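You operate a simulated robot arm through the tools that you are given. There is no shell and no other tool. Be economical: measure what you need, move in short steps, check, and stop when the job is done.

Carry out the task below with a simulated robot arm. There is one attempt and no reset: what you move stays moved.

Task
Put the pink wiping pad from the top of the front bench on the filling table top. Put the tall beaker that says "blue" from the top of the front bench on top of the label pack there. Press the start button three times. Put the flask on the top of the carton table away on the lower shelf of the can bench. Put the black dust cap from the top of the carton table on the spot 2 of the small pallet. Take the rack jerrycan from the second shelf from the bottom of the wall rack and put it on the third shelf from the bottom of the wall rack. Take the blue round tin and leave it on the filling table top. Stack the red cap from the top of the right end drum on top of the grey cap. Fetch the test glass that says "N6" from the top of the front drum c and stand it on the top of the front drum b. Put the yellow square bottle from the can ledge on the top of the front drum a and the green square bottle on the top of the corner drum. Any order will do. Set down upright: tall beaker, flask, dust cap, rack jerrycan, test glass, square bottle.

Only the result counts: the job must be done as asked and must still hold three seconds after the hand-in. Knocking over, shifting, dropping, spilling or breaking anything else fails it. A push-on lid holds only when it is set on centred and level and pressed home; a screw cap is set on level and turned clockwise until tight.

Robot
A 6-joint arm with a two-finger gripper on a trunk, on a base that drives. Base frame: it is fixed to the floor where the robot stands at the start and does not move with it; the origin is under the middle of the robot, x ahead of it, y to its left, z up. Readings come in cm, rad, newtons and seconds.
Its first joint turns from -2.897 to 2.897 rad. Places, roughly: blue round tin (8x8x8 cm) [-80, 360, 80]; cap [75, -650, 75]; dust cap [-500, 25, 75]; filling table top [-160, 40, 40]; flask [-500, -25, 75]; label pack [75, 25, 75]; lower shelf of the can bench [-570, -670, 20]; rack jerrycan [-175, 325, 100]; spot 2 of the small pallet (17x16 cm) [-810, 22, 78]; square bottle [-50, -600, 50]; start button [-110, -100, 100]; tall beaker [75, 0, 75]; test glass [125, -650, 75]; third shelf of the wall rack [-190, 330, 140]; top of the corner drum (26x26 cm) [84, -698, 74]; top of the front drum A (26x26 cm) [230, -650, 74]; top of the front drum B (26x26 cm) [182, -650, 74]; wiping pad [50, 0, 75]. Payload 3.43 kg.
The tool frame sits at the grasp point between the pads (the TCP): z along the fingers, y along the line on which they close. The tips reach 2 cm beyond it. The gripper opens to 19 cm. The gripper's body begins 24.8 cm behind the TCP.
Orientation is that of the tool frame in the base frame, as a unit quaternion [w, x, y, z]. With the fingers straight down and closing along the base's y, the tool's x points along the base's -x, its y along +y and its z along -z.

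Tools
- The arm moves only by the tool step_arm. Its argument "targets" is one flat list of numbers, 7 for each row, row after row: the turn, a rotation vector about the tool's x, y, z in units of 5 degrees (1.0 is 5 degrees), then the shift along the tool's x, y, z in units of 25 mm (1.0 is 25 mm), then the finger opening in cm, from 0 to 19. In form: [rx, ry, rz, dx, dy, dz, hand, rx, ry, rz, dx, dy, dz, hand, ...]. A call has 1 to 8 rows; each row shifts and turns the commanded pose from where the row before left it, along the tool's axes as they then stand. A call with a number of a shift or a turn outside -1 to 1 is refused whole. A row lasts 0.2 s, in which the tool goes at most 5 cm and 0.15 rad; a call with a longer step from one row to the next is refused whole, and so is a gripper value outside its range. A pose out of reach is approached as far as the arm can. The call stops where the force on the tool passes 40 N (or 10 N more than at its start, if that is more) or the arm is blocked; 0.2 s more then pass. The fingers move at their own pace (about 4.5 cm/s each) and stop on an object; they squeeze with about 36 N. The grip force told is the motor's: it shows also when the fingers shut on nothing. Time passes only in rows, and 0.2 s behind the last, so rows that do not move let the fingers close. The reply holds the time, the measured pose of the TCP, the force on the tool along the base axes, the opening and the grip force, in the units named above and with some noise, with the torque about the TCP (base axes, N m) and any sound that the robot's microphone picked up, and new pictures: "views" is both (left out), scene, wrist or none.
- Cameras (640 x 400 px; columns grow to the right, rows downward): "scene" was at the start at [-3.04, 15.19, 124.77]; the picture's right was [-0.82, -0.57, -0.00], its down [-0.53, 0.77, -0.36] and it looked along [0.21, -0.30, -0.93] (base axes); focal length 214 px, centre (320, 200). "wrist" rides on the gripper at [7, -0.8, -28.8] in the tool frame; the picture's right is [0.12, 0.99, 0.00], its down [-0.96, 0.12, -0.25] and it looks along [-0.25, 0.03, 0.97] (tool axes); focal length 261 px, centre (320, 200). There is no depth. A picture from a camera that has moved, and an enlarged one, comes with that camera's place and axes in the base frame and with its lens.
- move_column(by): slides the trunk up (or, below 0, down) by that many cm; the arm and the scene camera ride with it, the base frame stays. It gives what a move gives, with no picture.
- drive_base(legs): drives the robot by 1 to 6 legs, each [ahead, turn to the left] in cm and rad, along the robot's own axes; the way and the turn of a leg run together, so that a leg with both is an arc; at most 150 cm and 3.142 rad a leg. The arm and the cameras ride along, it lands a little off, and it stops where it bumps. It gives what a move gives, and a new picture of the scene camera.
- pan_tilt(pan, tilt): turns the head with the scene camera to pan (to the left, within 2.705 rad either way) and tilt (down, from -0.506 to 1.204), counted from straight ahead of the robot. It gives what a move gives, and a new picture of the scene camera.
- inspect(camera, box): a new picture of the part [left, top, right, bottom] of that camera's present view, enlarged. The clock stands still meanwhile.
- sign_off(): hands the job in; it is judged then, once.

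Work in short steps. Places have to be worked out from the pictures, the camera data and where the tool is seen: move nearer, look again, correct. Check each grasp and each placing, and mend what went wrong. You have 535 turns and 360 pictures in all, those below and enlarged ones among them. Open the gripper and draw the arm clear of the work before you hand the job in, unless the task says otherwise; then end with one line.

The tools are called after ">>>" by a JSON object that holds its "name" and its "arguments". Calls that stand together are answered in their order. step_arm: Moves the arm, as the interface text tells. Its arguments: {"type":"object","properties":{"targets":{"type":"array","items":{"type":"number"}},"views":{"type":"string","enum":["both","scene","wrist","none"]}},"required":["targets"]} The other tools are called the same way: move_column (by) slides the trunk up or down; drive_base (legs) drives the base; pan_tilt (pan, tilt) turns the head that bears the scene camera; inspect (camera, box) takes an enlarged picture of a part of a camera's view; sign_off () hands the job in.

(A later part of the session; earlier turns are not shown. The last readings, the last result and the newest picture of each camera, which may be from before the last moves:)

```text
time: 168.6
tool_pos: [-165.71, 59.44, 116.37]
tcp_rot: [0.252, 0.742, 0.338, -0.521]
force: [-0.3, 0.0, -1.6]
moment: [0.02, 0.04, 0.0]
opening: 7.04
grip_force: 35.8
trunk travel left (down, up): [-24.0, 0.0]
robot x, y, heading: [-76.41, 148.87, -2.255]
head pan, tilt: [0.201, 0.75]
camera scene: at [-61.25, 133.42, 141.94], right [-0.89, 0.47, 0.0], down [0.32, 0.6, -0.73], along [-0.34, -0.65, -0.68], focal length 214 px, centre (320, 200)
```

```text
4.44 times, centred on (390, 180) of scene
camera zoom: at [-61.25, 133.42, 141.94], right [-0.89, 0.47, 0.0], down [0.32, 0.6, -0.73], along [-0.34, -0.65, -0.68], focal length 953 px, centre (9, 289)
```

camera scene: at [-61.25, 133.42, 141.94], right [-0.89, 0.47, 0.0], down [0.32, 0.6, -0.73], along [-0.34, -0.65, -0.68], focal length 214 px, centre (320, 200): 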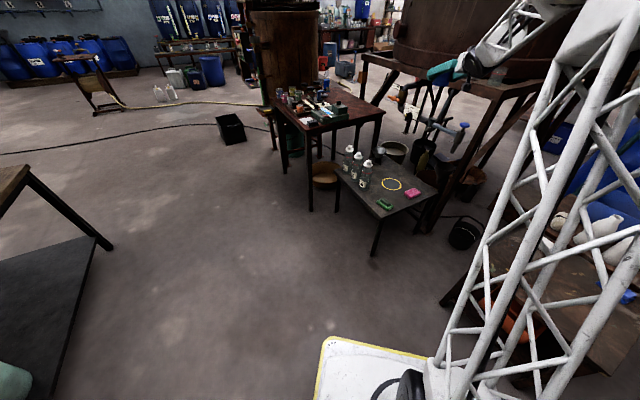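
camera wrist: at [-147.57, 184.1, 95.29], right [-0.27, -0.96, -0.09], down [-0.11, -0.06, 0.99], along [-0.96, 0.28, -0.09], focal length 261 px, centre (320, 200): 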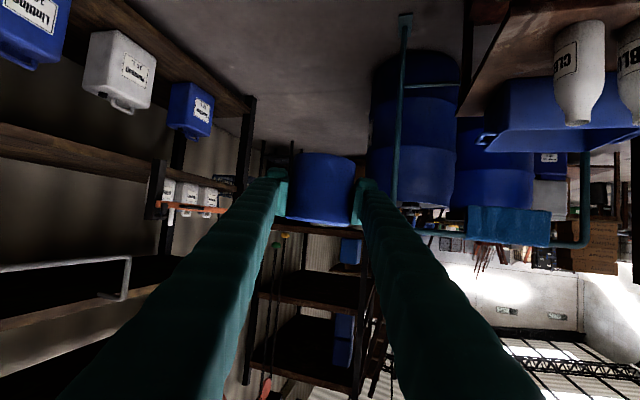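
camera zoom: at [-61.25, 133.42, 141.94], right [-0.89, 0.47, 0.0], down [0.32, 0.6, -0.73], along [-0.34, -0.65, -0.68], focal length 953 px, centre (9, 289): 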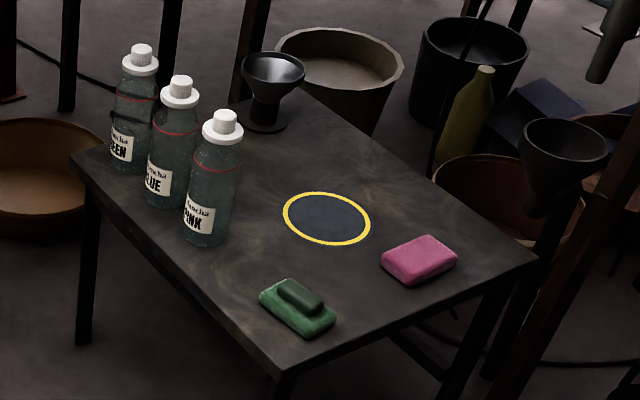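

The spot near (-150,54.5) is open, and the fingers pass above the low brush. Shift laterally over it.

>>> {"name": "step_arm", "arguments": {"targets": [0, 0, 0, 0.115, 0.87, -0.33, 0, 0, 0, 0, 0.115, 0.87, -0.33, 0, 0, 0, 0, 0.115, 0.87, -0.33, 0, 0, 0, 0, 0.115, 0.87, -0.33, 0, 0, 0, 0, 0.115, 0.87, -0.33, 0, 0, 0, 0, 0.115, 0.87, -0.33, 0, 0, 0, 0, 0.115, 0.87, -0.33, 0], "views": "none"}}

>>> {"name": "move_column", "arguments": {"by": -24}}

>>> {"name": "step_arm", "arguments": {"targets": [0, 0, 0, 0.94, 0, 0.33, 0, 0, 0, 0, 0.94, 0, 0.33, 0, 0, 0, 0, 0.94, 0, 0.33, 0, 0, 0, 0, 0.94, 0, 0.33, 0, 0, 0, 0, 0.94, 0, 0.33, 0, 0, 0, 0, 0.94, 0, 0.33, 0], "views": "both"}}

```text
time: 170.2
tool_pos: [-150.18, 54.26, 116.68]
tcp_rot: [0.251, 0.742, 0.337, -0.522]
force: [0.3, -0.1, -2.3]
moment: [0.0, 0.02, 0.07]
opening: 7.07
grip_force: 36.1
trunk travel left (down, up): [-24.0, 0.0]
robot x, y, heading: [-76.65, 148.49, -2.256]
head pan, tilt: [0.201, 0.75]
```

```text
time: 172.7
tool_pos: [-150.19, 54.28, 92.78]
tcp_rot: [0.251, 0.742, 0.337, -0.522]
force: [0.4, 0.0, -1.8]
moment: [0.0, 0.0, 0.01]
opening: 7.05
grip_force: 35.6
trunk travel left (down, up): [0.0, 24.0]
robot x, y, heading: [-76.48, 148.78, -2.256]
head pan, tilt: [0.201, 0.75]
```

```text
time: 174.1
tool_pos: [-149.96, 54.08, 77.71]
tcp_rot: [0.251, 0.742, 0.337, -0.522]
force: [0.0, 0.1, -0.4]
moment: [0.09, -0.05, 0.01]
opening: 7.05
grip_force: 35.5
trunk travel left (down, up): [0.0, 24.0]
robot x, y, heading: [-75.97, 148.83, -2.257]
head pan, tilt: [0.201, 0.75]
camera scene: at [-61.23, 133.44, 117.95], right [-0.88, 0.47, 0.0], down [0.32, 0.6, -0.73], along [-0.34, -0.65, -0.68], focal length 214 px, centre (320, 200)
camera wrist: at [-131.55, 77.14, 80.56], right [0.78, -0.61, -0.09], down [0.02, -0.12, 0.99], along [-0.62, -0.78, -0.09], focal length 261 px, centre (320, 200)
```

scene: 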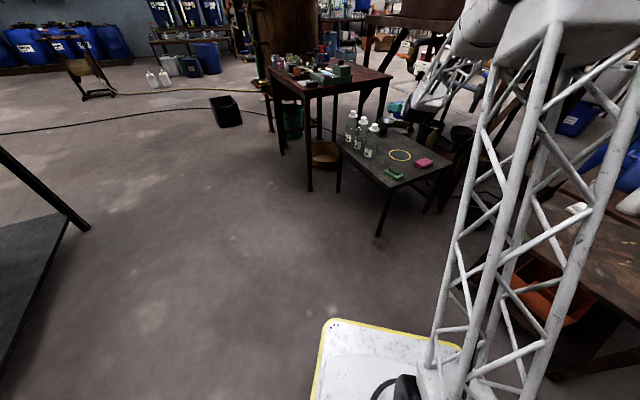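
wrist: 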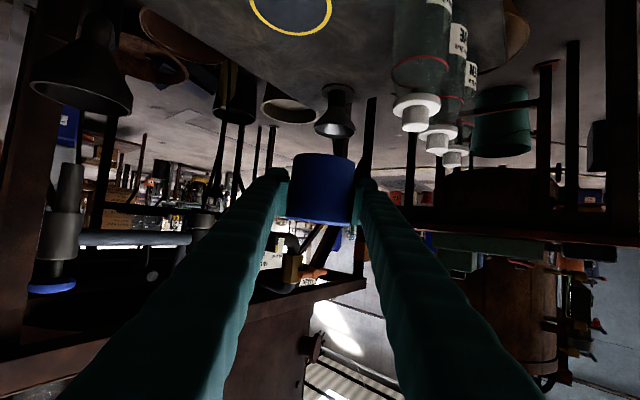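

Continue lowering with a check.

>>> {"name": "step_arm", "arguments": {"targets": [0, 0, 0, 0.94, 0, 0.33, 0, 0, 0, 0, 0.94, 0, 0.33, 0, 0, 0, 0, 0.94, 0, 0.33, 0, 0, 0, 0, 0.94, 0, 0.33, 0, 0, 0, 0, 0.94, 0, 0.33, 0, 0, 0, 0, 0.94, 0, 0.33, 0, 0, 0, 0, 0.94, 0, 0.33, 0, 0, 0, 0, 0.94, 0, 0.33, 0], "views": "both"}}

```text
time: 175.9
tool_pos: [-149.67, 53.75, 57.89]
tcp_rot: [0.251, 0.742, 0.336, -0.522]
force: [0.0, -1.0, -1.7]
moment: [0.12, -0.07, 0.01]
opening: 7.07
grip_force: 36.4
trunk travel left (down, up): [0.0, 24.0]
robot x, y, heading: [-76.26, 148.64, -2.26]
head pan, tilt: [0.201, 0.75]
camera scene: at [-61.23, 133.44, 117.95], right [-0.88, 0.47, 0.0], down [0.32, 0.6, -0.73], along [-0.34, -0.65, -0.68], focal length 214 px, centre (320, 200)
camera wrist: at [-131.31, 76.75, 60.69], right [0.78, -0.61, -0.09], down [0.02, -0.12, 0.99], along [-0.62, -0.78, -0.09], focal length 261 px, centre (320, 200)
```

scene: 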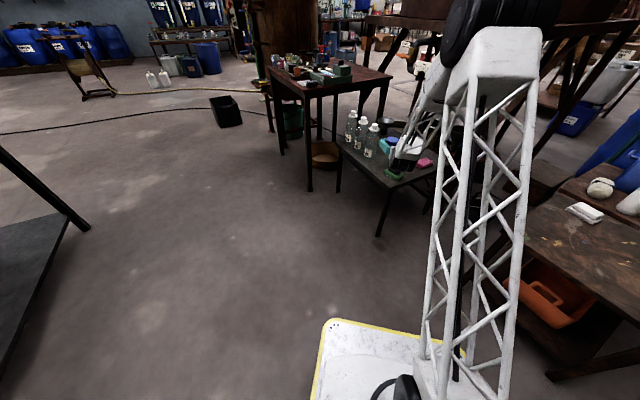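
wrist: 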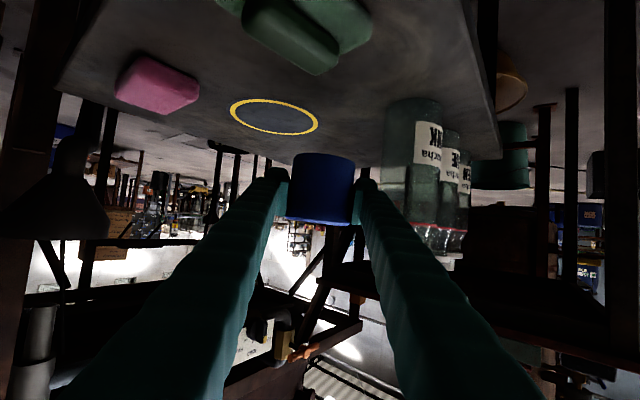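

Shift slightly forward and away from the bottle, then lower toward contact.

>>> {"name": "step_arm", "arguments": {"targets": [0, 0, 0, -0.2, -0.4, 0.57, 0, 0, 0, 0, 0.94, 0, 0.33, 0, 0, 0, 0, 0.94, 0, 0.33, 0], "views": "wrist"}}

```text
time: 176.7
tool_pos: [-151.28, 53.17, 52.88]
tcp_rot: [0.252, 0.742, 0.338, -0.522]
force: [0.0, 0.7, -1.8]
moment: [0.09, -0.09, 0.0]
opening: 7.07
grip_force: 36.4
trunk travel left (down, up): [0.0, 24.0]
robot x, y, heading: [-76.39, 149.0, -2.256]
head pan, tilt: [0.201, 0.75]
camera wrist: at [-133.04, 76.15, 55.67], right [0.78, -0.61, -0.09], down [0.02, -0.12, 0.99], along [-0.62, -0.78, -0.09], focal length 261 px, centre (320, 200)
```

wrist: 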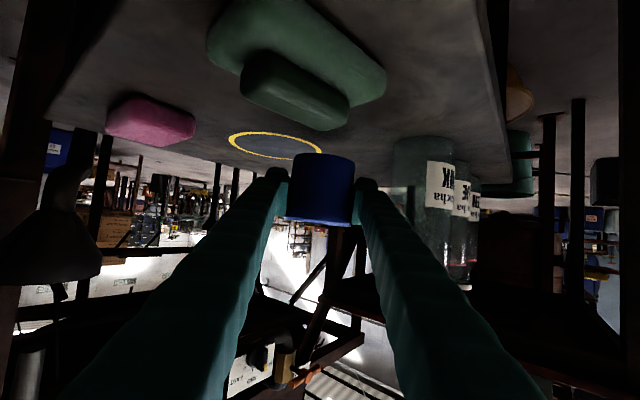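

Lower slowly to contact.

>>> {"name": "step_arm", "arguments": {"targets": [0, 0, 0, 0.3, 0, 0.1, 0, 0, 0, 0, 0.3, 0, 0.1, 0, 0, 0, 0, 0.2, 0, 0.07, 0], "views": "none"}}

>>> {"name": "step_arm", "arguments": {"targets": [0, 0, 0, 0.15, 0, 0.05, 0, 0, 0, 0, 0.15, 0, 0.05, 0], "views": "none"}}

```text
time: 177.5
tool_pos: [-151.26, 53.25, 50.74]
tcp_rot: [0.251, 0.742, 0.337, -0.522]
force: [-0.1, -0.4, -2.7]
moment: [0.02, 0.0, 0.01]
opening: 7.08
grip_force: 36.0
trunk travel left (down, up): [0.0, 24.0]
robot x, y, heading: [-76.42, 148.89, -2.257]
head pan, tilt: [0.201, 0.75]
```

```text
time: 178.1
tool_pos: [-151.21, 53.09, 49.92]
tcp_rot: [0.252, 0.742, 0.338, -0.521]
force: [0.1, 0.2, -1.6]
moment: [0.0, 0.01, 0.03]
opening: 7.08
grip_force: 35.7
trunk travel left (down, up): [0.0, 24.0]
robot x, y, heading: [-76.12, 148.38, -2.253]
head pan, tilt: [0.201, 0.75]
```

Continue down.

>>> {"name": "step_arm", "arguments": {"targets": [0, 0, 0, 0.12, 0, 0.04, 0, 0, 0, 0, 0.12, 0, 0.04, 0], "views": "none"}}

>>> {"name": "step_arm", "arguments": {"targets": [0, 0, 0, 0.1, 0, 0.035, 0, 0, 0, 0, 0.1, 0, 0.035, 0], "views": "wrist"}}

```text
time: 178.7
tool_pos: [-151.14, 53.1, 49.32]
tcp_rot: [0.251, 0.742, 0.337, -0.523]
force: [0.1, 0.4, 4.8]
moment: [0.06, 0.21, -0.07]
opening: 7.08
grip_force: 35.6
trunk travel left (down, up): [0.0, 24.0]
robot x, y, heading: [-76.2, 148.58, -2.255]
head pan, tilt: [0.201, 0.75]
```

```text
time: 179.3
tool_pos: [-151.27, 53.05, 49.49]
tcp_rot: [0.252, 0.74, 0.337, -0.524]
force: [4.0, 3.8, 27.0]
moment: [0.31, 0.84, -0.15]
opening: 7.07
grip_force: 35.7
trunk travel left (down, up): [0.0, 24.0]
robot x, y, heading: [-76.15, 148.59, -2.255]
head pan, tilt: [0.201, 0.75]
camera wrist: at [-132.89, 76.11, 51.97], right [0.78, -0.61, -0.09], down [0.02, -0.12, 0.99], along [-0.62, -0.78, -0.08], focal length 261 px, centre (320, 200)
```

wrist: 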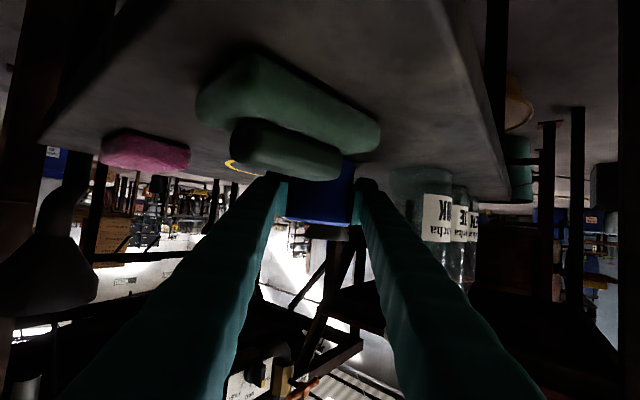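

Tin is on the table. Relieve, open slightly, and rise straight up.

>>> {"name": "step_arm", "arguments": {"targets": [0, 0, 0, -0.15, 0, -0.05, 0, 0, 0, 0, 0, 0, 0, 7.8, 0, 0, 0, 0, 0, 0, 8.8, 0, 0, 0, 0, 0, 0, 8.8, 0, 0, 0, -0.4, 0, -0.14, 8.8, 0, 0, 0, -0.94, 0, -0.33, 8.8, 0, 0, 0, -0.94, 0, -0.33, 8.8, 0, 0, 0, -0.94, 0, -0.33, 8.8], "views": "wrist"}}

```text
time: 181.1
tool_pos: [-151.37, 53.17, 57.68]
tcp_rot: [0.25, 0.743, 0.337, -0.522]
force: [0.4, 0.1, -1.5]
moment: [-0.08, 0.05, 0.01]
opening: 8.82
grip_force: 0.1
trunk travel left (down, up): [0.0, 24.0]
robot x, y, heading: [-76.29, 148.71, -2.249]
head pan, tilt: [0.201, 0.75]
camera wrist: at [-133.02, 76.15, 60.42], right [0.78, -0.61, -0.09], down [0.02, -0.13, 0.99], along [-0.62, -0.78, -0.09], focal length 261 px, centre (320, 200)
```

wrist: 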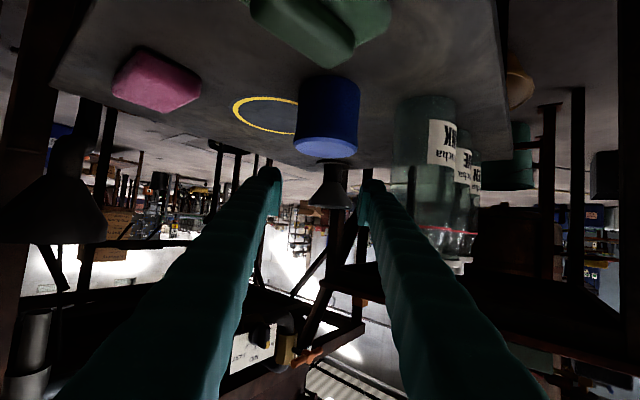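

Tin stands on the table. Raise high, then turn back to the rack.

>>> {"name": "step_arm", "arguments": {"targets": [0, 0, 0, -0.94, 0, -0.33, 8.8, 0, 0, 0, -0.94, 0, -0.33, 8.8, 0, 0, 0, -0.94, 0, -0.33, 8.8, 0, 0, 0, -0.94, 0, -0.33, 8.8, 0, 0, 0, -0.94, 0, -0.33, 8.8, 0, 0, 0, -0.94, 0, -0.33, 8.8, 0, 0, 0, -0.94, 0, -0.33, 8.8, 0, 0, 0, -0.94, 0, -0.33, 8.8], "views": "none"}}

>>> {"name": "move_column", "arguments": {"by": 24}}

>>> {"name": "step_arm", "arguments": {"targets": [0, 0, 0, -0.94, 0, -0.33, 8.8, 0, 0, 0, -0.94, 0, -0.33, 8.8, 0, 0, 0, -0.94, 0, -0.33, 8.8, 0, 0, 0, -0.94, 0, -0.33, 8.8, 0, 0, 0, -0.94, 0, -0.33, 8.8, 0, 0, 0, -0.94, 0, -0.33, 8.8, 0, 0, 0, -0.94, 0, -0.33, 8.8, 0, 0, 0, -0.94, 0, -0.33, 8.8], "views": "none"}}

>>> {"name": "pan_tilt", "arguments": {"pan": 0, "tilt": 0.3}}

>>> {"name": "drive_base", "arguments": {"legs": [[0, -2.2]]}}

```text
time: 182.9
tool_pos: [-151.7, 53.57, 77.58]
tcp_rot: [0.25, 0.743, 0.337, -0.522]
force: [0.7, 1.0, -0.6]
moment: [-0.07, 0.06, 0.0]
opening: 8.81
grip_force: 0.0
trunk travel left (down, up): [0.0, 24.0]
robot x, y, heading: [-76.34, 148.63, -2.257]
head pan, tilt: [0.201, 0.75]
```

```text
time: 185.4
tool_pos: [-151.91, 53.58, 101.63]
tcp_rot: [0.251, 0.743, 0.337, -0.521]
force: [-0.5, -0.3, -0.2]
moment: [0.04, 0.02, -0.02]
opening: 8.78
grip_force: 0.0
trunk travel left (down, up): [-24.0, 0.0]
robot x, y, heading: [-76.7, 149.03, -2.254]
head pan, tilt: [0.201, 0.75]
```

```text
time: 187.2
tool_pos: [-152.11, 53.75, 121.62]
tcp_rot: [0.25, 0.743, 0.337, -0.522]
force: [-0.1, -0.1, -0.1]
moment: [-0.04, 0.08, 0.05]
opening: 8.78
grip_force: 0.1
trunk travel left (down, up): [-24.0, 0.0]
robot x, y, heading: [-76.42, 148.77, -2.255]
head pan, tilt: [0.201, 0.75]
```

```text
time: 188.1
tool_pos: [-152.2, 53.75, 121.45]
tcp_rot: [0.251, 0.742, 0.338, -0.522]
force: [0.3, 0.5, 0.0]
moment: [0.03, -0.01, -0.04]
opening: 8.8
grip_force: 0.0
trunk travel left (down, up): [-24.0, 0.0]
robot x, y, heading: [-76.49, 148.65, -2.26]
head pan, tilt: [0.0, 0.3]
camera scene: at [-63.29, 133.53, 145.97], right [-0.77, 0.63, 0.0], down [0.19, 0.23, -0.95], along [-0.6, -0.74, -0.3], focal length 214 px, centre (320, 200)
```

scene: 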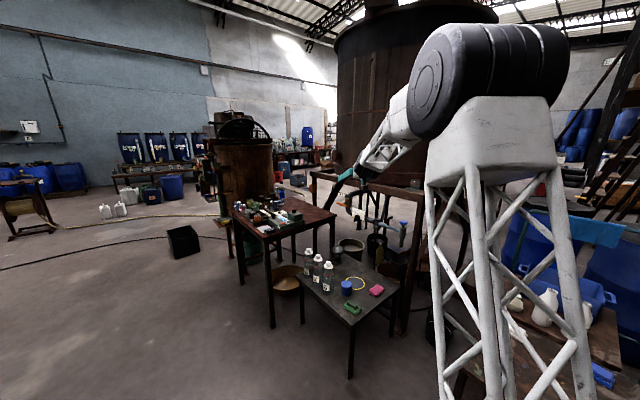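

```text
time: 194.0
tool_pos: [-108.99, 265.68, 121.61]
tcp_rot: [-0.35, 0.638, -0.507, -0.461]
force: [0.5, 0.1, 0.8]
moment: [-0.03, 0.0, 0.01]
opening: 8.79
grip_force: 0.1
trunk travel left (down, up): [-24.0, 0.0]
robot x, y, heading: [-76.27, 148.59, 1.831]
head pan, tilt: [0.0, 0.3]
camera scene: at [-96.62, 146.83, 145.98], right [0.97, 0.26, 0.0], down [0.08, -0.29, -0.96], along [-0.25, 0.92, -0.3], focal length 214 px, centre (320, 200)
```

scene: 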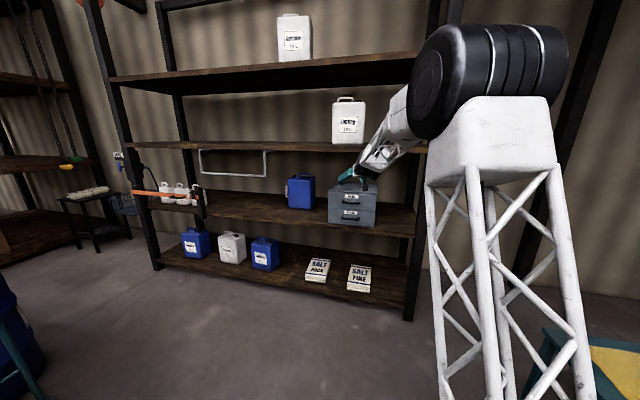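

Direction to the jerrycan handle from here is ≈2.0 rad, a clear diagonal approach. First roll the gripper 90° so the fingers close vertically on the handle.

>>> {"name": "step_arm", "arguments": {"targets": [0, 0, 1, 0, 0, 0, 8.8, 0, 0, 1, 0, 0, 0, 8.8, 0, 0, 1, 0, 0, 0, 8.8, 0, 0, 1, 0, 0, 0, 8.8, 0, 0, 1, 0, 0, 0, 8.8, 0, 0, 1, 0, 0, 0, 8.8, 0, 0, 1, 0, 0, 0, 8.8, 0, 0, 1, 0, 0, 0, 8.8], "views": "none"}}

>>> {"name": "step_arm", "arguments": {"targets": [0, 0, 1, 0, 0, 0, 8.8, 0, 0, 1, 0, 0, 0, 8.8, 0, 0, 1, 0, 0, 0, 8.8, 0, 0, 1, 0, 0, 0, 8.8, 0, 0, 1, 0, 0, 0, 8.8, 0, 0, 1, 0, 0, 0, 8.8, 0, 0, 1, 0, 0, 0, 8.8, 0, 0, 1, 0, 0, 0, 8.8], "views": "none"}}

>>> {"name": "step_arm", "arguments": {"targets": [0, 0, 1, 0, 0, 0, 8.8, 0, 0, 1, 0, 0, 0, 8.8], "views": "wrist"}}

```text
time: 195.8
tool_pos: [-109.02, 265.85, 121.43]
tcp_rot: [0.171, -0.425, 0.695, 0.553]
force: [0.1, -0.5, -0.7]
moment: [-0.03, -0.02, 0.0]
opening: 8.8
grip_force: 0.0
trunk travel left (down, up): [-24.0, 0.0]
robot x, y, heading: [-76.42, 148.6, 1.832]
head pan, tilt: [0.0, 0.3]
```

```text
time: 197.6
tool_pos: [-109.03, 265.69, 121.54]
tcp_rot: [-0.028, -0.162, 0.799, 0.579]
force: [0.1, 1.0, -0.1]
moment: [0.01, 0.01, -0.01]
opening: 8.8
grip_force: 0.0
trunk travel left (down, up): [-24.0, 0.0]
robot x, y, heading: [-76.27, 148.47, 1.829]
head pan, tilt: [0.0, 0.3]
```

```text
time: 198.2
tool_pos: [-109.04, 265.78, 121.52]
tcp_rot: [-0.078, -0.091, 0.809, 0.575]
force: [0.5, -0.6, 0.0]
moment: [-0.02, 0.01, 0.01]
opening: 8.81
grip_force: 0.1
trunk travel left (down, up): [-24.0, 0.0]
robot x, y, heading: [-76.51, 148.77, 1.83]
head pan, tilt: [0.0, 0.3]
camera wrist: at [-109.17, 237.46, 130.35], right [-0.17, 0.29, 0.94], down [0.98, 0.04, 0.17], along [0.01, 0.95, -0.3], focal length 261 px, centre (320, 200)
```

wrist: 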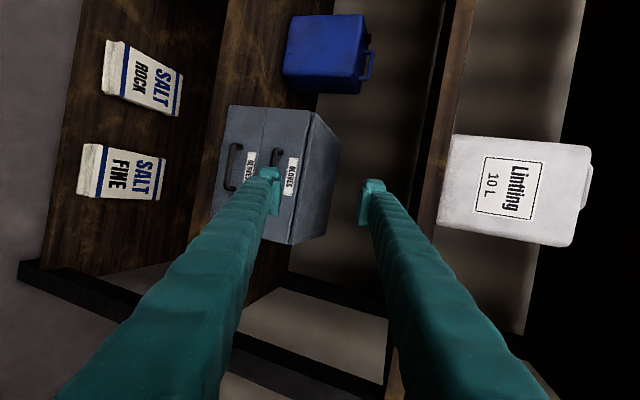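

Fingers now close vertically. Inspect the jerrycan handle.

>>> {"name": "inspect", "arguments": {"camera": "wrist", "box": [270, 0, 400, 110]}}

```text
3.64 times, centred on (335, 55) of wrist
camera zoom: at [-109.17, 237.46, 130.35], right [-0.17, 0.29, 0.94], down [0.98, 0.04, 0.17], along [0.01, 0.95, -0.3], focal length 948 px, centre (266, 727)
```

zoom: 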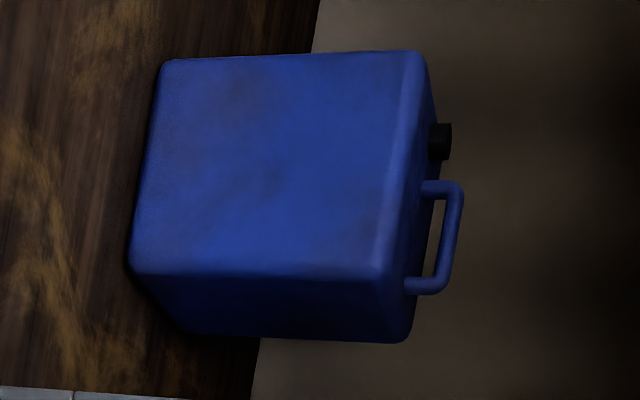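

Triangulating gives the handle bar at ≈(-158.4,329.5,111). Level the tool, set height, narrow the opening, then turn and approach to ~15 cm short.

>>> {"name": "step_arm", "arguments": {"targets": [-1, 0, 0, 0, 0, 0, 6, -1, 0, 0, 0, 0, 0, 6, -1, 0, 0, 0, 0, 0, 6, -0.8, 0, 0, 0, 0, 0, 6], "views": "none"}}

>>> {"name": "move_column", "arguments": {"by": -10.5}}

```text
time: 199.2
tool_pos: [-109.07, 265.64, 121.7]
tcp_rot: [-0.092, -0.078, 0.704, 0.7]
force: [-0.4, -0.5, 0.7]
moment: [-0.12, -0.03, -0.03]
opening: 5.98
grip_force: 0.1
trunk travel left (down, up): [-24.0, 0.0]
robot x, y, heading: [-76.4, 148.87, 1.831]
head pan, tilt: [0.0, 0.3]
```

```text
time: 200.6
tool_pos: [-109.02, 265.73, 111.03]
tcp_rot: [-0.093, -0.079, 0.704, 0.7]
force: [0.8, 0.1, -1.5]
moment: [-0.01, -0.01, 0.03]
opening: 6.03
grip_force: 0.0
trunk travel left (down, up): [-13.5, 10.5]
robot x, y, heading: [-76.37, 148.72, 1.831]
head pan, tilt: [0.0, 0.3]
```

Level and at z=111. Turn and approach.

>>> {"name": "drive_base", "arguments": {"legs": [[0, 0.165], [58, 0]]}}

>>> {"name": "step_arm", "arguments": {"targets": [0, 0, 0, 0, 0, 0, 6], "views": "wrist"}}

```text
time: 204.6
tool_pos: [-150.13, 312.87, 111.05]
tcp_rot: [-0.145, -0.132, 0.696, 0.691]
force: [-0.2, 0.9, 0.1]
moment: [0.01, -0.01, 0.0]
opening: 5.99
grip_force: 0.2
trunk travel left (down, up): [-13.5, 10.5]
robot x, y, heading: [-99.93, 202.07, 1.985]
head pan, tilt: [0.0, 0.3]
camera scene: at [-119.89, 197.29, 135.48], right [0.92, 0.4, 0.0], down [0.12, -0.27, -0.96], along [-0.38, 0.88, -0.3], focal length 214 px, centre (320, 200)
```

scene: 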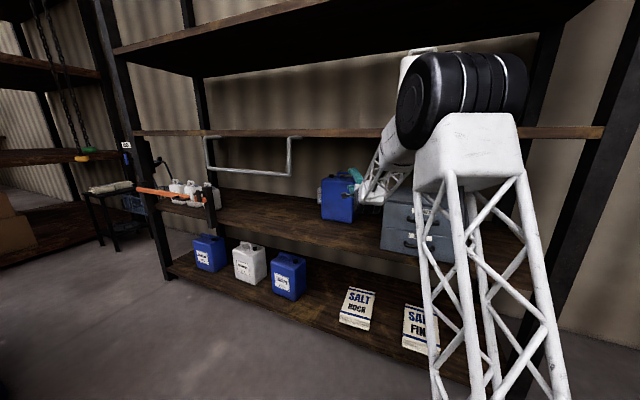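

```text
time: 205.0
tool_pos: [-150.26, 312.9, 110.99]
tcp_rot: [-0.146, -0.132, 0.696, 0.691]
force: [1.1, 0.2, 0.7]
moment: [0.03, -0.01, -0.01]
opening: 6.02
grip_force: 0.0
trunk travel left (down, up): [-13.5, 10.5]
robot x, y, heading: [-100.33, 202.22, 1.985]
head pan, tilt: [0.0, 0.3]
camera wrist: at [-145.74, 283.6, 110.47], right [-0.09, -0.03, 1.0], down [0.99, 0.14, 0.1], along [-0.15, 0.99, 0.02], focal length 261 px, centre (320, 200)
```

wrist: 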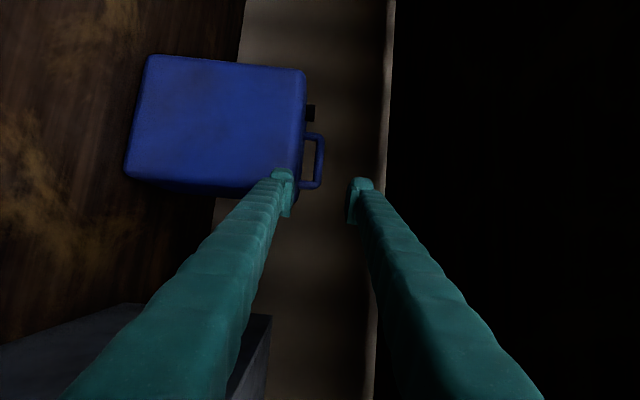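

Zoom on the handle from this close view to measure the gap.

>>> {"name": "inspect", "arguments": {"camera": "wrist", "box": [270, 90, 370, 215]}}

```text
3.20 times, centred on (320, 152) of wrist
camera zoom: at [-145.74, 283.6, 110.47], right [-0.09, -0.03, 1.0], down [0.99, 0.14, 0.1], along [-0.15, 0.99, 0.02], focal length 834 px, centre (320, 352)
```

zoom: 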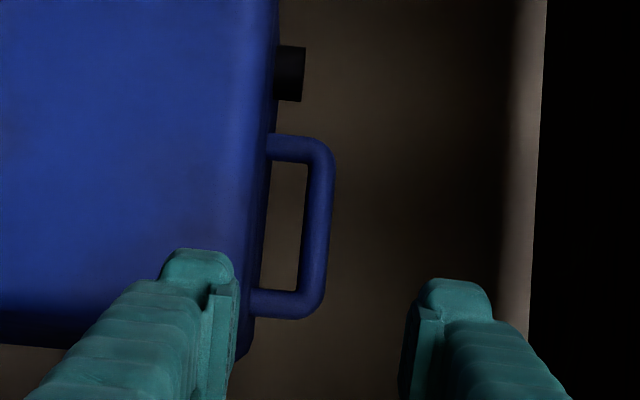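

Gap is ≈2.3 cm between can top (107.5) and bar (109.75); bar centre (-160,329.5,110.5). Set opening 3.2 with TCP z=111, shift left 3.5 cm, advance partially and check.

>>> {"name": "step_arm", "arguments": {"targets": [0, 0, -0.2, 0.7, 0, 0, 3.2, 0, 0, 0, 0.7, 0, 0, 3.2, 0, 0, 0, 0, 0, 1, 3.2, 0, 0, 0, 0, 0, 1, 3.2, 0, 0, 0, 0, 0, 1, 3.2, 0, 0, 0, 0, 0, 1, 3.2, 0, 0, 0, 0, 0, 1, 3.2], "views": "wrist"}}

>>> {"name": "inspect", "arguments": {"camera": "wrist", "box": [260, 110, 400, 250]}}

```text
time: 206.6
tool_pos: [-158.33, 323.06, 111.11]
tcp_rot: [-0.139, -0.139, 0.694, 0.692]
force: [0.0, -1.0, 0.3]
moment: [-0.19, -0.09, 0.0]
opening: 3.19
grip_force: 0.1
trunk travel left (down, up): [-13.5, 10.5]
robot x, y, heading: [-99.94, 202.28, 1.982]
head pan, tilt: [0.0, 0.3]
camera wrist: at [-153.83, 293.82, 110.42], right [-0.11, -0.04, 0.99], down [0.98, 0.14, 0.11], along [-0.15, 0.99, 0.03], focal length 261 px, centre (320, 200)
```

wrist: 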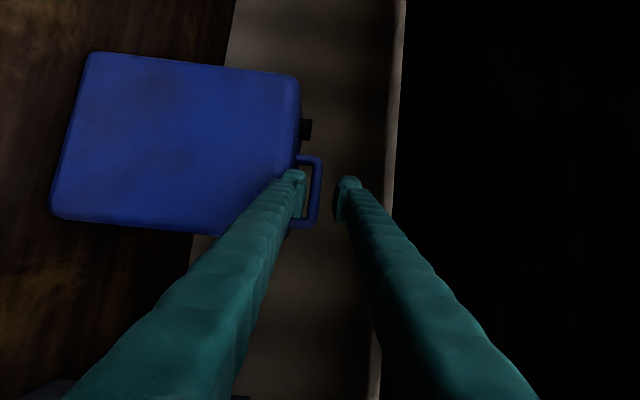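

```text
2.86 times, centred on (330, 180) of wrist
camera zoom: at [-153.83, 293.82, 110.42], right [-0.11, -0.04, 0.99], down [0.98, 0.14, 0.11], along [-0.15, 0.99, 0.03], focal length 745 px, centre (291, 257)
```

zoom: 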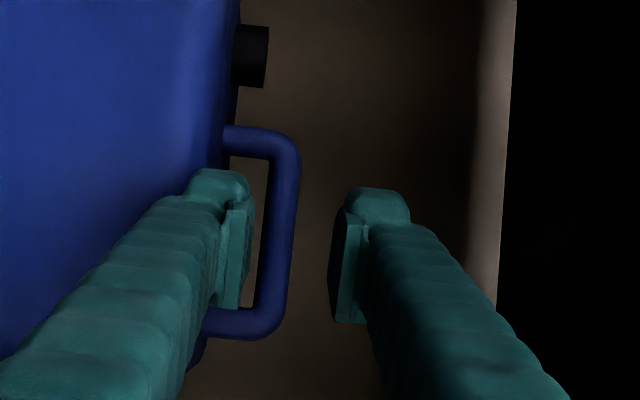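

Lower finger is level with the gap (108.7 vs gap 107.5–110.05). Insert the remaining 7 cm in two small moves.

>>> {"name": "step_arm", "arguments": {"targets": [0, 0, 0, -0.2, 0, 0.6, 3.2, 0, 0, 0, 0, 0, 0.7, 3.2], "views": "none"}}

>>> {"name": "inspect", "arguments": {"camera": "wrist", "box": [260, 110, 400, 250]}}

```text
time: 207.2
tool_pos: [-158.98, 326.31, 111.2]
tcp_rot: [-0.14, -0.137, 0.695, 0.692]
force: [-1.0, 0.9, 0.6]
moment: [-0.04, -0.03, 0.0]
opening: 3.18
grip_force: 0.1
trunk travel left (down, up): [-13.5, 10.5]
robot x, y, heading: [-99.98, 202.33, 1.984]
head pan, tilt: [0.0, 0.3]
```

```text
2.86 times, centred on (330, 180) of wrist
camera zoom: at [-154.56, 296.98, 110.42], right [-0.11, -0.04, 0.99], down [0.98, 0.14, 0.11], along [-0.15, 0.99, 0.03], focal length 745 px, centre (291, 257)
```

zoom: 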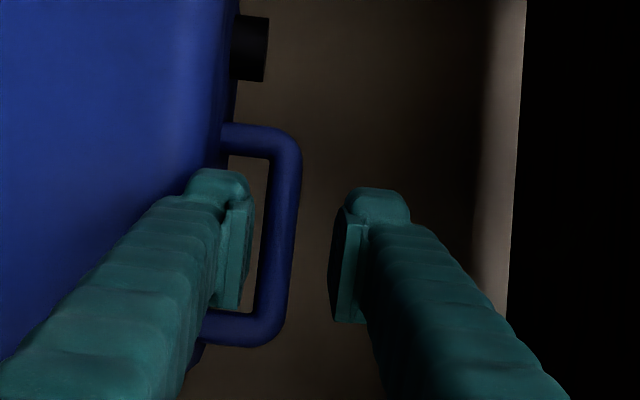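

Raise 2 mm and continue inserting carefully, watching force.

>>> {"name": "step_arm", "arguments": {"targets": [0, 0, 0, 0, 0.08, 0, 3.2, 0, 0, 0, 0, 0, 0.3, 3.2, 0, 0, 0, 0, 0, 0.3, 3.2], "views": "none"}}

>>> {"name": "inspect", "arguments": {"camera": "wrist", "box": [260, 110, 400, 250]}}

```text
time: 208.0
tool_pos: [-159.72, 327.61, 111.22]
tcp_rot: [-0.139, -0.138, 0.695, 0.691]
force: [0.3, -0.8, -0.6]
moment: [-0.06, 0.01, -0.01]
opening: 3.18
grip_force: 0.1
trunk travel left (down, up): [-13.5, 10.5]
robot x, y, heading: [-100.08, 202.19, 1.984]
head pan, tilt: [0.0, 0.3]
```

```text
2.86 times, centred on (330, 180) of wrist
camera zoom: at [-155.17, 298.36, 110.49], right [-0.11, -0.04, 0.99], down [0.98, 0.14, 0.11], along [-0.15, 0.99, 0.02], focal length 745 px, centre (291, 257)
```

zoom: 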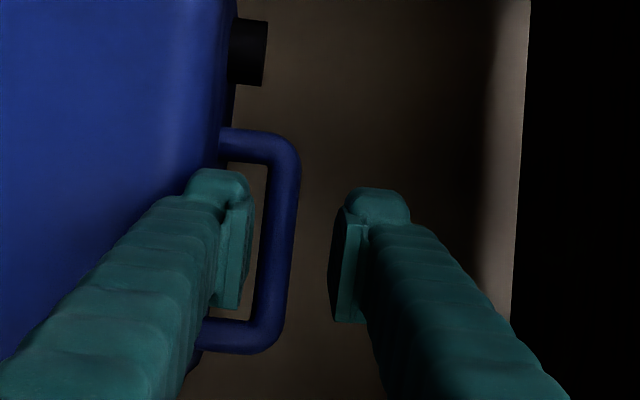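

No contact; continue.

>>> {"name": "step_arm", "arguments": {"targets": [0, 0, 0, 0, 0, 0.3, 3.2, 0, 0, 0, 0, 0, 0.3, 3.2, 0, 0, 0, 0, 0, 0.3, 3.2], "views": "none"}}

>>> {"name": "inspect", "arguments": {"camera": "wrist", "box": [260, 110, 400, 250]}}

```text
time: 208.8
tool_pos: [-160.61, 329.73, 111.15]
tcp_rot: [-0.14, -0.138, 0.695, 0.692]
force: [-0.3, 0.3, -0.1]
moment: [-0.04, 0.01, -0.01]
opening: 3.18
grip_force: 0.0
trunk travel left (down, up): [-13.5, 10.5]
robot x, y, heading: [-100.12, 202.48, 1.984]
head pan, tilt: [0.0, 0.3]
```

```text
2.86 times, centred on (330, 180) of wrist
camera zoom: at [-156.07, 300.46, 110.43], right [-0.11, -0.04, 0.99], down [0.98, 0.14, 0.11], along [-0.15, 0.99, 0.02], focal length 745 px, centre (291, 257)
```

zoom: 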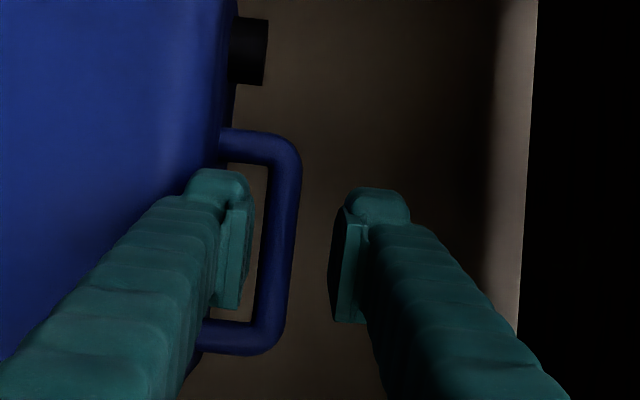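

Handle's apparent size barely grows: the finger is nudging the can back (can top edge touches the finger's underside). Back off 1.5 cm, raise 5 mm and retry.

>>> {"name": "step_arm", "arguments": {"targets": [0, 0, 0, 0, 0, -0.6, 3.2, 0, 0, 0, 0, 0.2, 0, 3.0, 0, 0, 0, 0, 0, 0, 3.0], "views": "none"}}

>>> {"name": "inspect", "arguments": {"camera": "wrist", "box": [260, 110, 400, 250]}}

>>> {"name": "step_arm", "arguments": {"targets": [0, 0, 0, 0, 0, 0.3, 3.0, 0, 0, 0, 0, 0, 0.3, 3.0, 0, 0, 0, 0, 0, 0.2, 3.0], "views": "none"}}

>>> {"name": "inspect", "arguments": {"camera": "wrist", "box": [260, 110, 400, 250]}}

```text
time: 209.6
tool_pos: [-160.05, 328.41, 111.69]
tcp_rot: [-0.14, -0.137, 0.695, 0.692]
force: [0.9, 0.6, 0.4]
moment: [0.0, -0.03, 0.03]
opening: 2.99
grip_force: 0.1
trunk travel left (down, up): [-13.5, 10.5]
robot x, y, heading: [-100.22, 202.03, 1.986]
head pan, tilt: [0.0, 0.3]
```

```text
2.86 times, centred on (330, 180) of wrist
camera zoom: at [-155.52, 299.12, 111.0], right [-0.11, -0.04, 0.99], down [0.98, 0.14, 0.11], along [-0.15, 0.99, 0.03], focal length 745 px, centre (291, 257)
```

zoom: 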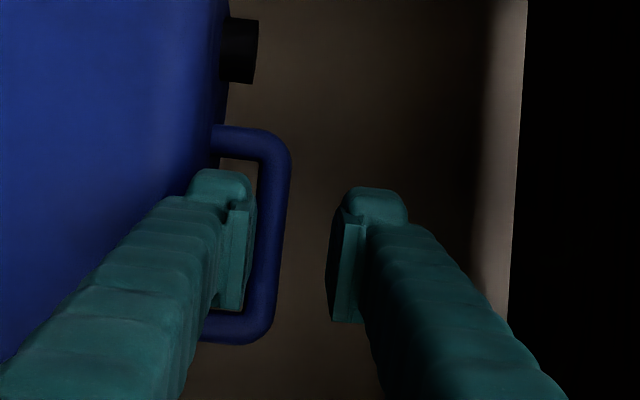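

```text
time: 210.4
tool_pos: [-160.77, 330.37, 111.74]
tcp_rot: [-0.14, -0.137, 0.695, 0.692]
force: [1.3, 0.2, 0.3]
moment: [-0.02, 0.01, 0.03]
opening: 3.03
grip_force: 0.8
trunk travel left (down, up): [-13.5, 10.5]
robot x, y, heading: [-100.29, 202.38, 1.987]
head pan, tilt: [0.0, 0.3]
```

```text
2.86 times, centred on (330, 180) of wrist
camera zoom: at [-156.22, 301.02, 111.0], right [-0.11, -0.04, 0.99], down [0.98, 0.14, 0.11], along [-0.15, 0.99, 0.03], focal length 745 px, centre (291, 257)
```

zoom: 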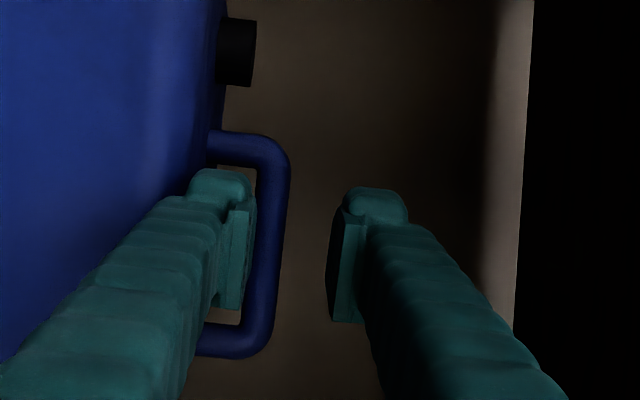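

The lower finger's face is at 110.2, just under the bar. Try closing to see if the bar is between the fingers.

>>> {"name": "step_arm", "arguments": {"targets": [0, 0, 0, 0, 0, 0, 2, 0, 0, 0, 0, 0, 0, 0, 0, 0, 0, 0, 0, 0, 0, 0, 0, 0, 0, 0, 0, 0], "views": "wrist"}}

```text
time: 211.4
tool_pos: [-160.8, 330.41, 111.78]
tcp_rot: [-0.14, -0.137, 0.695, 0.692]
force: [-0.3, 0.4, 1.0]
moment: [0.0, 0.0, 0.02]
opening: 0.01
grip_force: 33.9
trunk travel left (down, up): [-13.5, 10.5]
robot x, y, heading: [-99.92, 202.17, 1.988]
head pan, tilt: [0.0, 0.3]
camera wrist: at [-156.23, 301.02, 110.99], right [-0.11, -0.04, 0.99], down [0.98, 0.14, 0.11], along [-0.15, 0.99, 0.02], focal length 261 px, centre (320, 200)
```

wrist: 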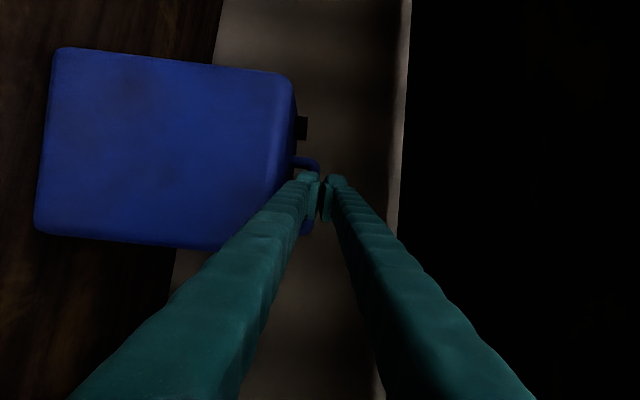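

Fingers closed in front of the bar — it's actually ~5 cm further (can had been nudged back). Reopen to 3.2 at z≈111.6 and advance further, checking whether the can moves.

>>> {"name": "step_arm", "arguments": {"targets": [0, 0, 0, 0, -0.05, 0, 3.2, 0, 0, 0, 0, 0, 0, 3.2, 0, 0, 0, 0, 0, 0, 3.2, 0, 0, 0, 0, 0, 0.3, 3.2, 0, 0, 0, 0, 0, 0.4, 3.2, 0, 0, 0, 0, 0, 0.4, 3.2], "views": "none"}}

>>> {"name": "inspect", "arguments": {"camera": "wrist", "box": [260, 110, 400, 250]}}

```text
time: 212.8
tool_pos: [-161.73, 332.7, 111.48]
tcp_rot: [-0.139, -0.138, 0.695, 0.691]
force: [-0.2, -1.3, 5.1]
moment: [-0.01, -0.01, -0.02]
opening: 2.91
grip_force: 0.1
trunk travel left (down, up): [-13.5, 10.5]
robot x, y, heading: [-100.23, 201.94, 1.985]
head pan, tilt: [0.0, 0.3]
```

```text
2.86 times, centred on (330, 180) of wrist
camera zoom: at [-157.3, 303.4, 110.88], right [-0.11, -0.04, 0.99], down [0.98, 0.14, 0.11], along [-0.15, 0.99, 0.03], focal length 745 px, centre (291, 257)
```

zoom: 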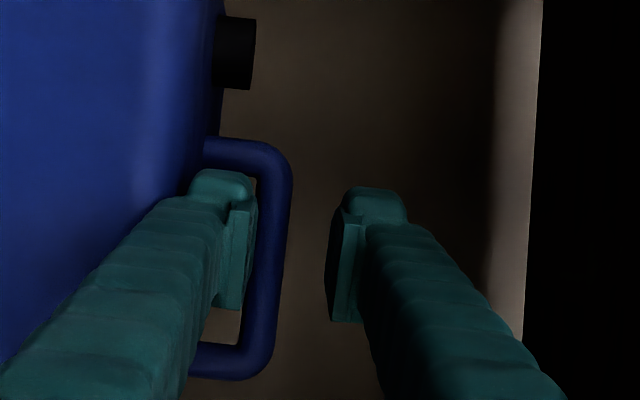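

Now the finger rides just over the can top and the can isn't being pushed. Narrow to 2.7, lift 1 mm and advance 3.3 cm.

>>> {"name": "step_arm", "arguments": {"targets": [0, 0, 0, 0, 0.05, 0, 2.7, 0, 0, 0, 0, 0, 0.4, 2.7, 0, 0, 0, 0, 0, 0.4, 2.7, 0, 0, 0, 0, 0, 0.5, 2.7], "views": "none"}}

>>> {"name": "inspect", "arguments": {"camera": "wrist", "box": [260, 110, 400, 250]}}

```text
time: 213.8
tool_pos: [-163.04, 335.86, 111.65]
tcp_rot: [-0.14, -0.138, 0.695, 0.692]
force: [-0.4, -0.9, 0.7]
moment: [-0.07, 0.0, -0.02]
opening: 2.71
grip_force: 0.0
trunk travel left (down, up): [-13.5, 10.5]
robot x, y, heading: [-100.17, 202.27, 1.986]
head pan, tilt: [0.0, 0.3]
```

```text
2.86 times, centred on (330, 180) of wrist
camera zoom: at [-158.53, 306.44, 110.92], right [-0.11, -0.04, 0.99], down [0.98, 0.14, 0.11], along [-0.15, 0.99, 0.02], focal length 745 px, centre (291, 257)
```

zoom: 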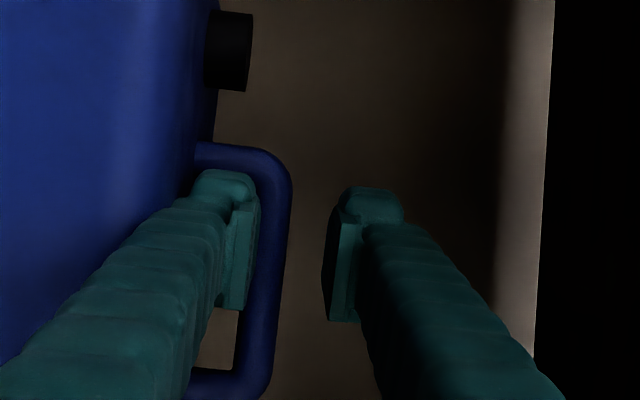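

Close to the left leg; shift right 0.8 cm and advance another 2 cm.

>>> {"name": "step_arm", "arguments": {"targets": [0, 0, 0, -0.35, 0, 0, 2.7, 0, 0, 0, -0.1, 0, 0.4, 2.7, 0, 0, 0, -0.1, 0, 0.4, 2.7], "views": "none"}}

>>> {"name": "inspect", "arguments": {"camera": "wrist", "box": [260, 110, 400, 250]}}

```text
time: 214.6
tool_pos: [-162.41, 338.17, 111.65]
tcp_rot: [-0.139, -0.137, 0.696, 0.691]
force: [-0.6, 0.0, -1.9]
moment: [-0.07, 0.0, 0.02]
opening: 2.8
grip_force: 1.4
trunk travel left (down, up): [-13.5, 10.5]
robot x, y, heading: [-100.41, 202.22, 1.983]
head pan, tilt: [0.0, 0.3]
```

```text
2.86 times, centred on (330, 180) of wrist
camera zoom: at [-157.92, 308.79, 110.9], right [-0.11, -0.04, 0.99], down [0.98, 0.14, 0.11], along [-0.15, 0.99, 0.02], focal length 745 px, centre (291, 257)
```

zoom: 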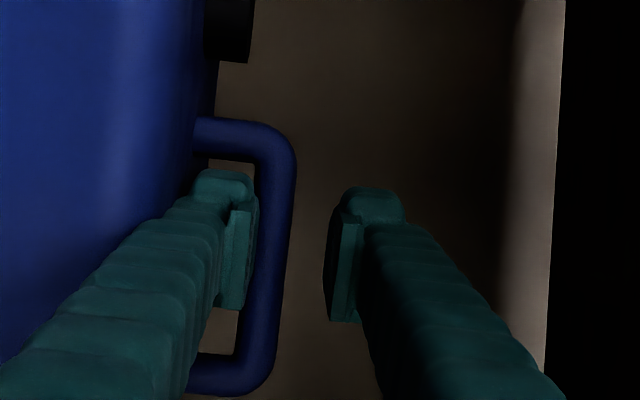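

The bar is now at the TCP and the lower finger touches it. Close.

>>> {"name": "step_arm", "arguments": {"targets": [0, 0, 0, 0, 0, 0, 1.5, 0, 0, 0, 0, 0, 0, 0.5, 0, 0, 0, 0, 0, 0, 0, 0, 0, 0, 0, 0, 0, 0, 0, 0, 0, 0, 0, 0, 0], "views": "wrist"}}

```text
time: 215.8
tool_pos: [-162.43, 338.09, 111.66]
tcp_rot: [-0.14, -0.138, 0.696, 0.691]
force: [0.3, -0.7, -0.6]
moment: [-0.06, -0.02, 0.04]
opening: 0.0
grip_force: 35.0
trunk travel left (down, up): [-13.5, 10.5]
robot x, y, heading: [-100.21, 202.53, 1.983]
head pan, tilt: [0.0, 0.3]
camera wrist: at [-157.94, 308.77, 110.97], right [-0.11, -0.04, 0.99], down [0.98, 0.14, 0.11], along [-0.15, 0.99, 0.02], focal length 261 px, centre (320, 200)
```

wrist: 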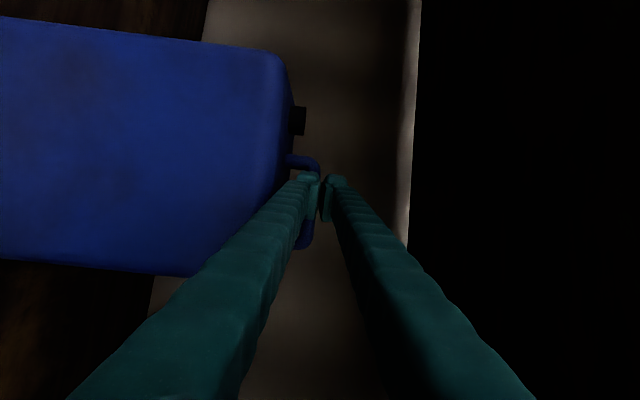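

Still just short; sizes now consistently put the bar at y≈341 (can not pushed). Reopen to 2.7 and advance 3.2 cm more.

>>> {"name": "step_arm", "arguments": {"targets": [0, 0, 0, 0, 0, 0, 2.7, 0, 0, 0, 0, 0, 0, 2.7, 0, 0, 0, 0, 0, 0, 2.7, 0, 0, 0, -0.1, 0, 0.45, 2.7, 0, 0, 0, -0.1, 0, 0.45, 2.7, 0, 0, 0, -0.1, 0, 0.4, 2.7], "views": "none"}}

>>> {"name": "inspect", "arguments": {"camera": "wrist", "box": [260, 110, 400, 250]}}

```text
time: 217.2
tool_pos: [-162.93, 341.34, 111.76]
tcp_rot: [-0.14, -0.138, 0.695, 0.691]
force: [-0.3, 1.3, -1.1]
moment: [-0.11, -0.02, 0.02]
opening: 2.82
grip_force: 0.8
trunk travel left (down, up): [-13.5, 10.5]
robot x, y, heading: [-100.33, 201.8, 1.982]
head pan, tilt: [0.0, 0.3]
```

```text
2.86 times, centred on (330, 180) of wrist
camera zoom: at [-158.5, 312.06, 110.95], right [-0.11, -0.04, 0.99], down [0.98, 0.14, 0.11], along [-0.15, 0.99, 0.02], focal length 745 px, centre (291, 257)
```

zoom: 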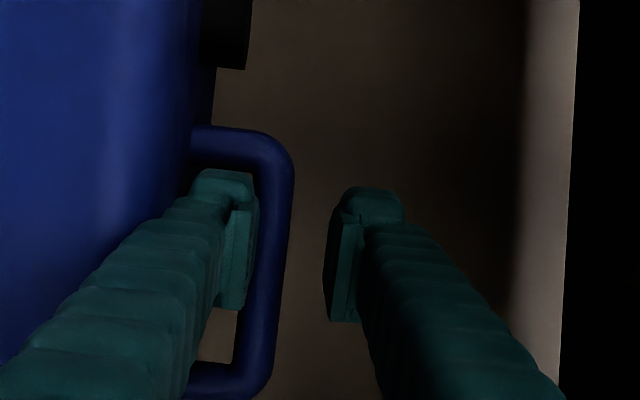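

The can is being nudged again: the lower finger tip overlaps the bar's underside by a few mm. Back off 3 cm, lower 4 mm, retry.

>>> {"name": "step_arm", "arguments": {"targets": [0, 0, 0, 0, 0, -0.6, 2.8, 0, 0, 0, 0, 0, -0.6, 2.8, 0, 0, 0, 0, -0.16, 0, 2.8, 0, 0, 0, 0, 0, 0, 2.8], "views": "none"}}

>>> {"name": "inspect", "arguments": {"camera": "wrist", "box": [240, 110, 400, 270]}}

```text
time: 218.2
tool_pos: [-161.89, 338.77, 111.36]
tcp_rot: [-0.14, -0.138, 0.695, 0.692]
force: [0.1, 2.4, 3.9]
moment: [0.0, -0.06, 0.06]
opening: 2.54
grip_force: 0.0
trunk travel left (down, up): [-13.5, 10.5]
robot x, y, heading: [-100.22, 202.25, 1.982]
head pan, tilt: [0.0, 0.3]
```

```text
2.50 times, centred on (320, 190) of wrist
camera zoom: at [-157.34, 309.39, 110.69], right [-0.11, -0.04, 0.99], down [0.98, 0.14, 0.11], along [-0.15, 0.99, 0.03], focal length 652 px, centre (320, 225)
```

zoom: 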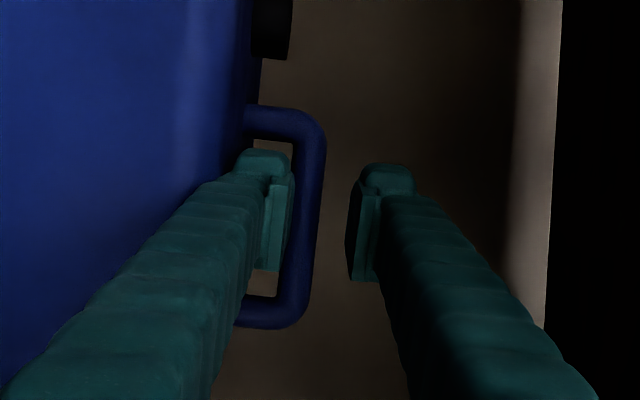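

The finger's underside now rests on the can top (108.5) with its face at 110.1; bar underside ≈110.4. Command 2.5 opening and advance carefully at this height.

>>> {"name": "step_arm", "arguments": {"targets": [0, 0, 0, 0, 0.02, 0, 2.5, 0, 0, 0, -0.1, 0, 0.4, 2.5, 0, 0, 0, -0.1, 0, 0.4, 2.5, 0, 0, 0, -0.1, 0, 0.4, 2.5], "views": "none"}}

>>> {"name": "inspect", "arguments": {"camera": "wrist", "box": [240, 110, 400, 270]}}

```text
time: 219.2
tool_pos: [-162.41, 341.62, 111.28]
tcp_rot: [-0.139, -0.137, 0.694, 0.693]
force: [-1.3, -0.6, 2.8]
moment: [-0.15, -0.06, -0.07]
opening: 2.42
grip_force: 0.0
trunk travel left (down, up): [-13.5, 10.5]
robot x, y, heading: [-100.13, 202.19, 1.988]
head pan, tilt: [0.0, 0.3]
```

```text
2.50 times, centred on (320, 190) of wrist
camera zoom: at [-157.89, 312.37, 110.67], right [-0.11, -0.04, 0.99], down [0.98, 0.14, 0.11], along [-0.15, 0.99, 0.02], focal length 652 px, centre (320, 225)
```

zoom: 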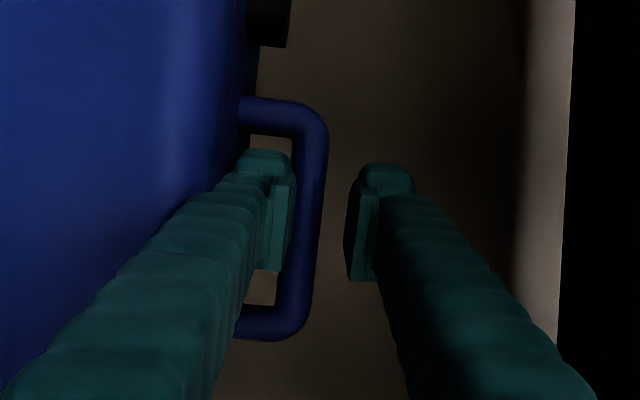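

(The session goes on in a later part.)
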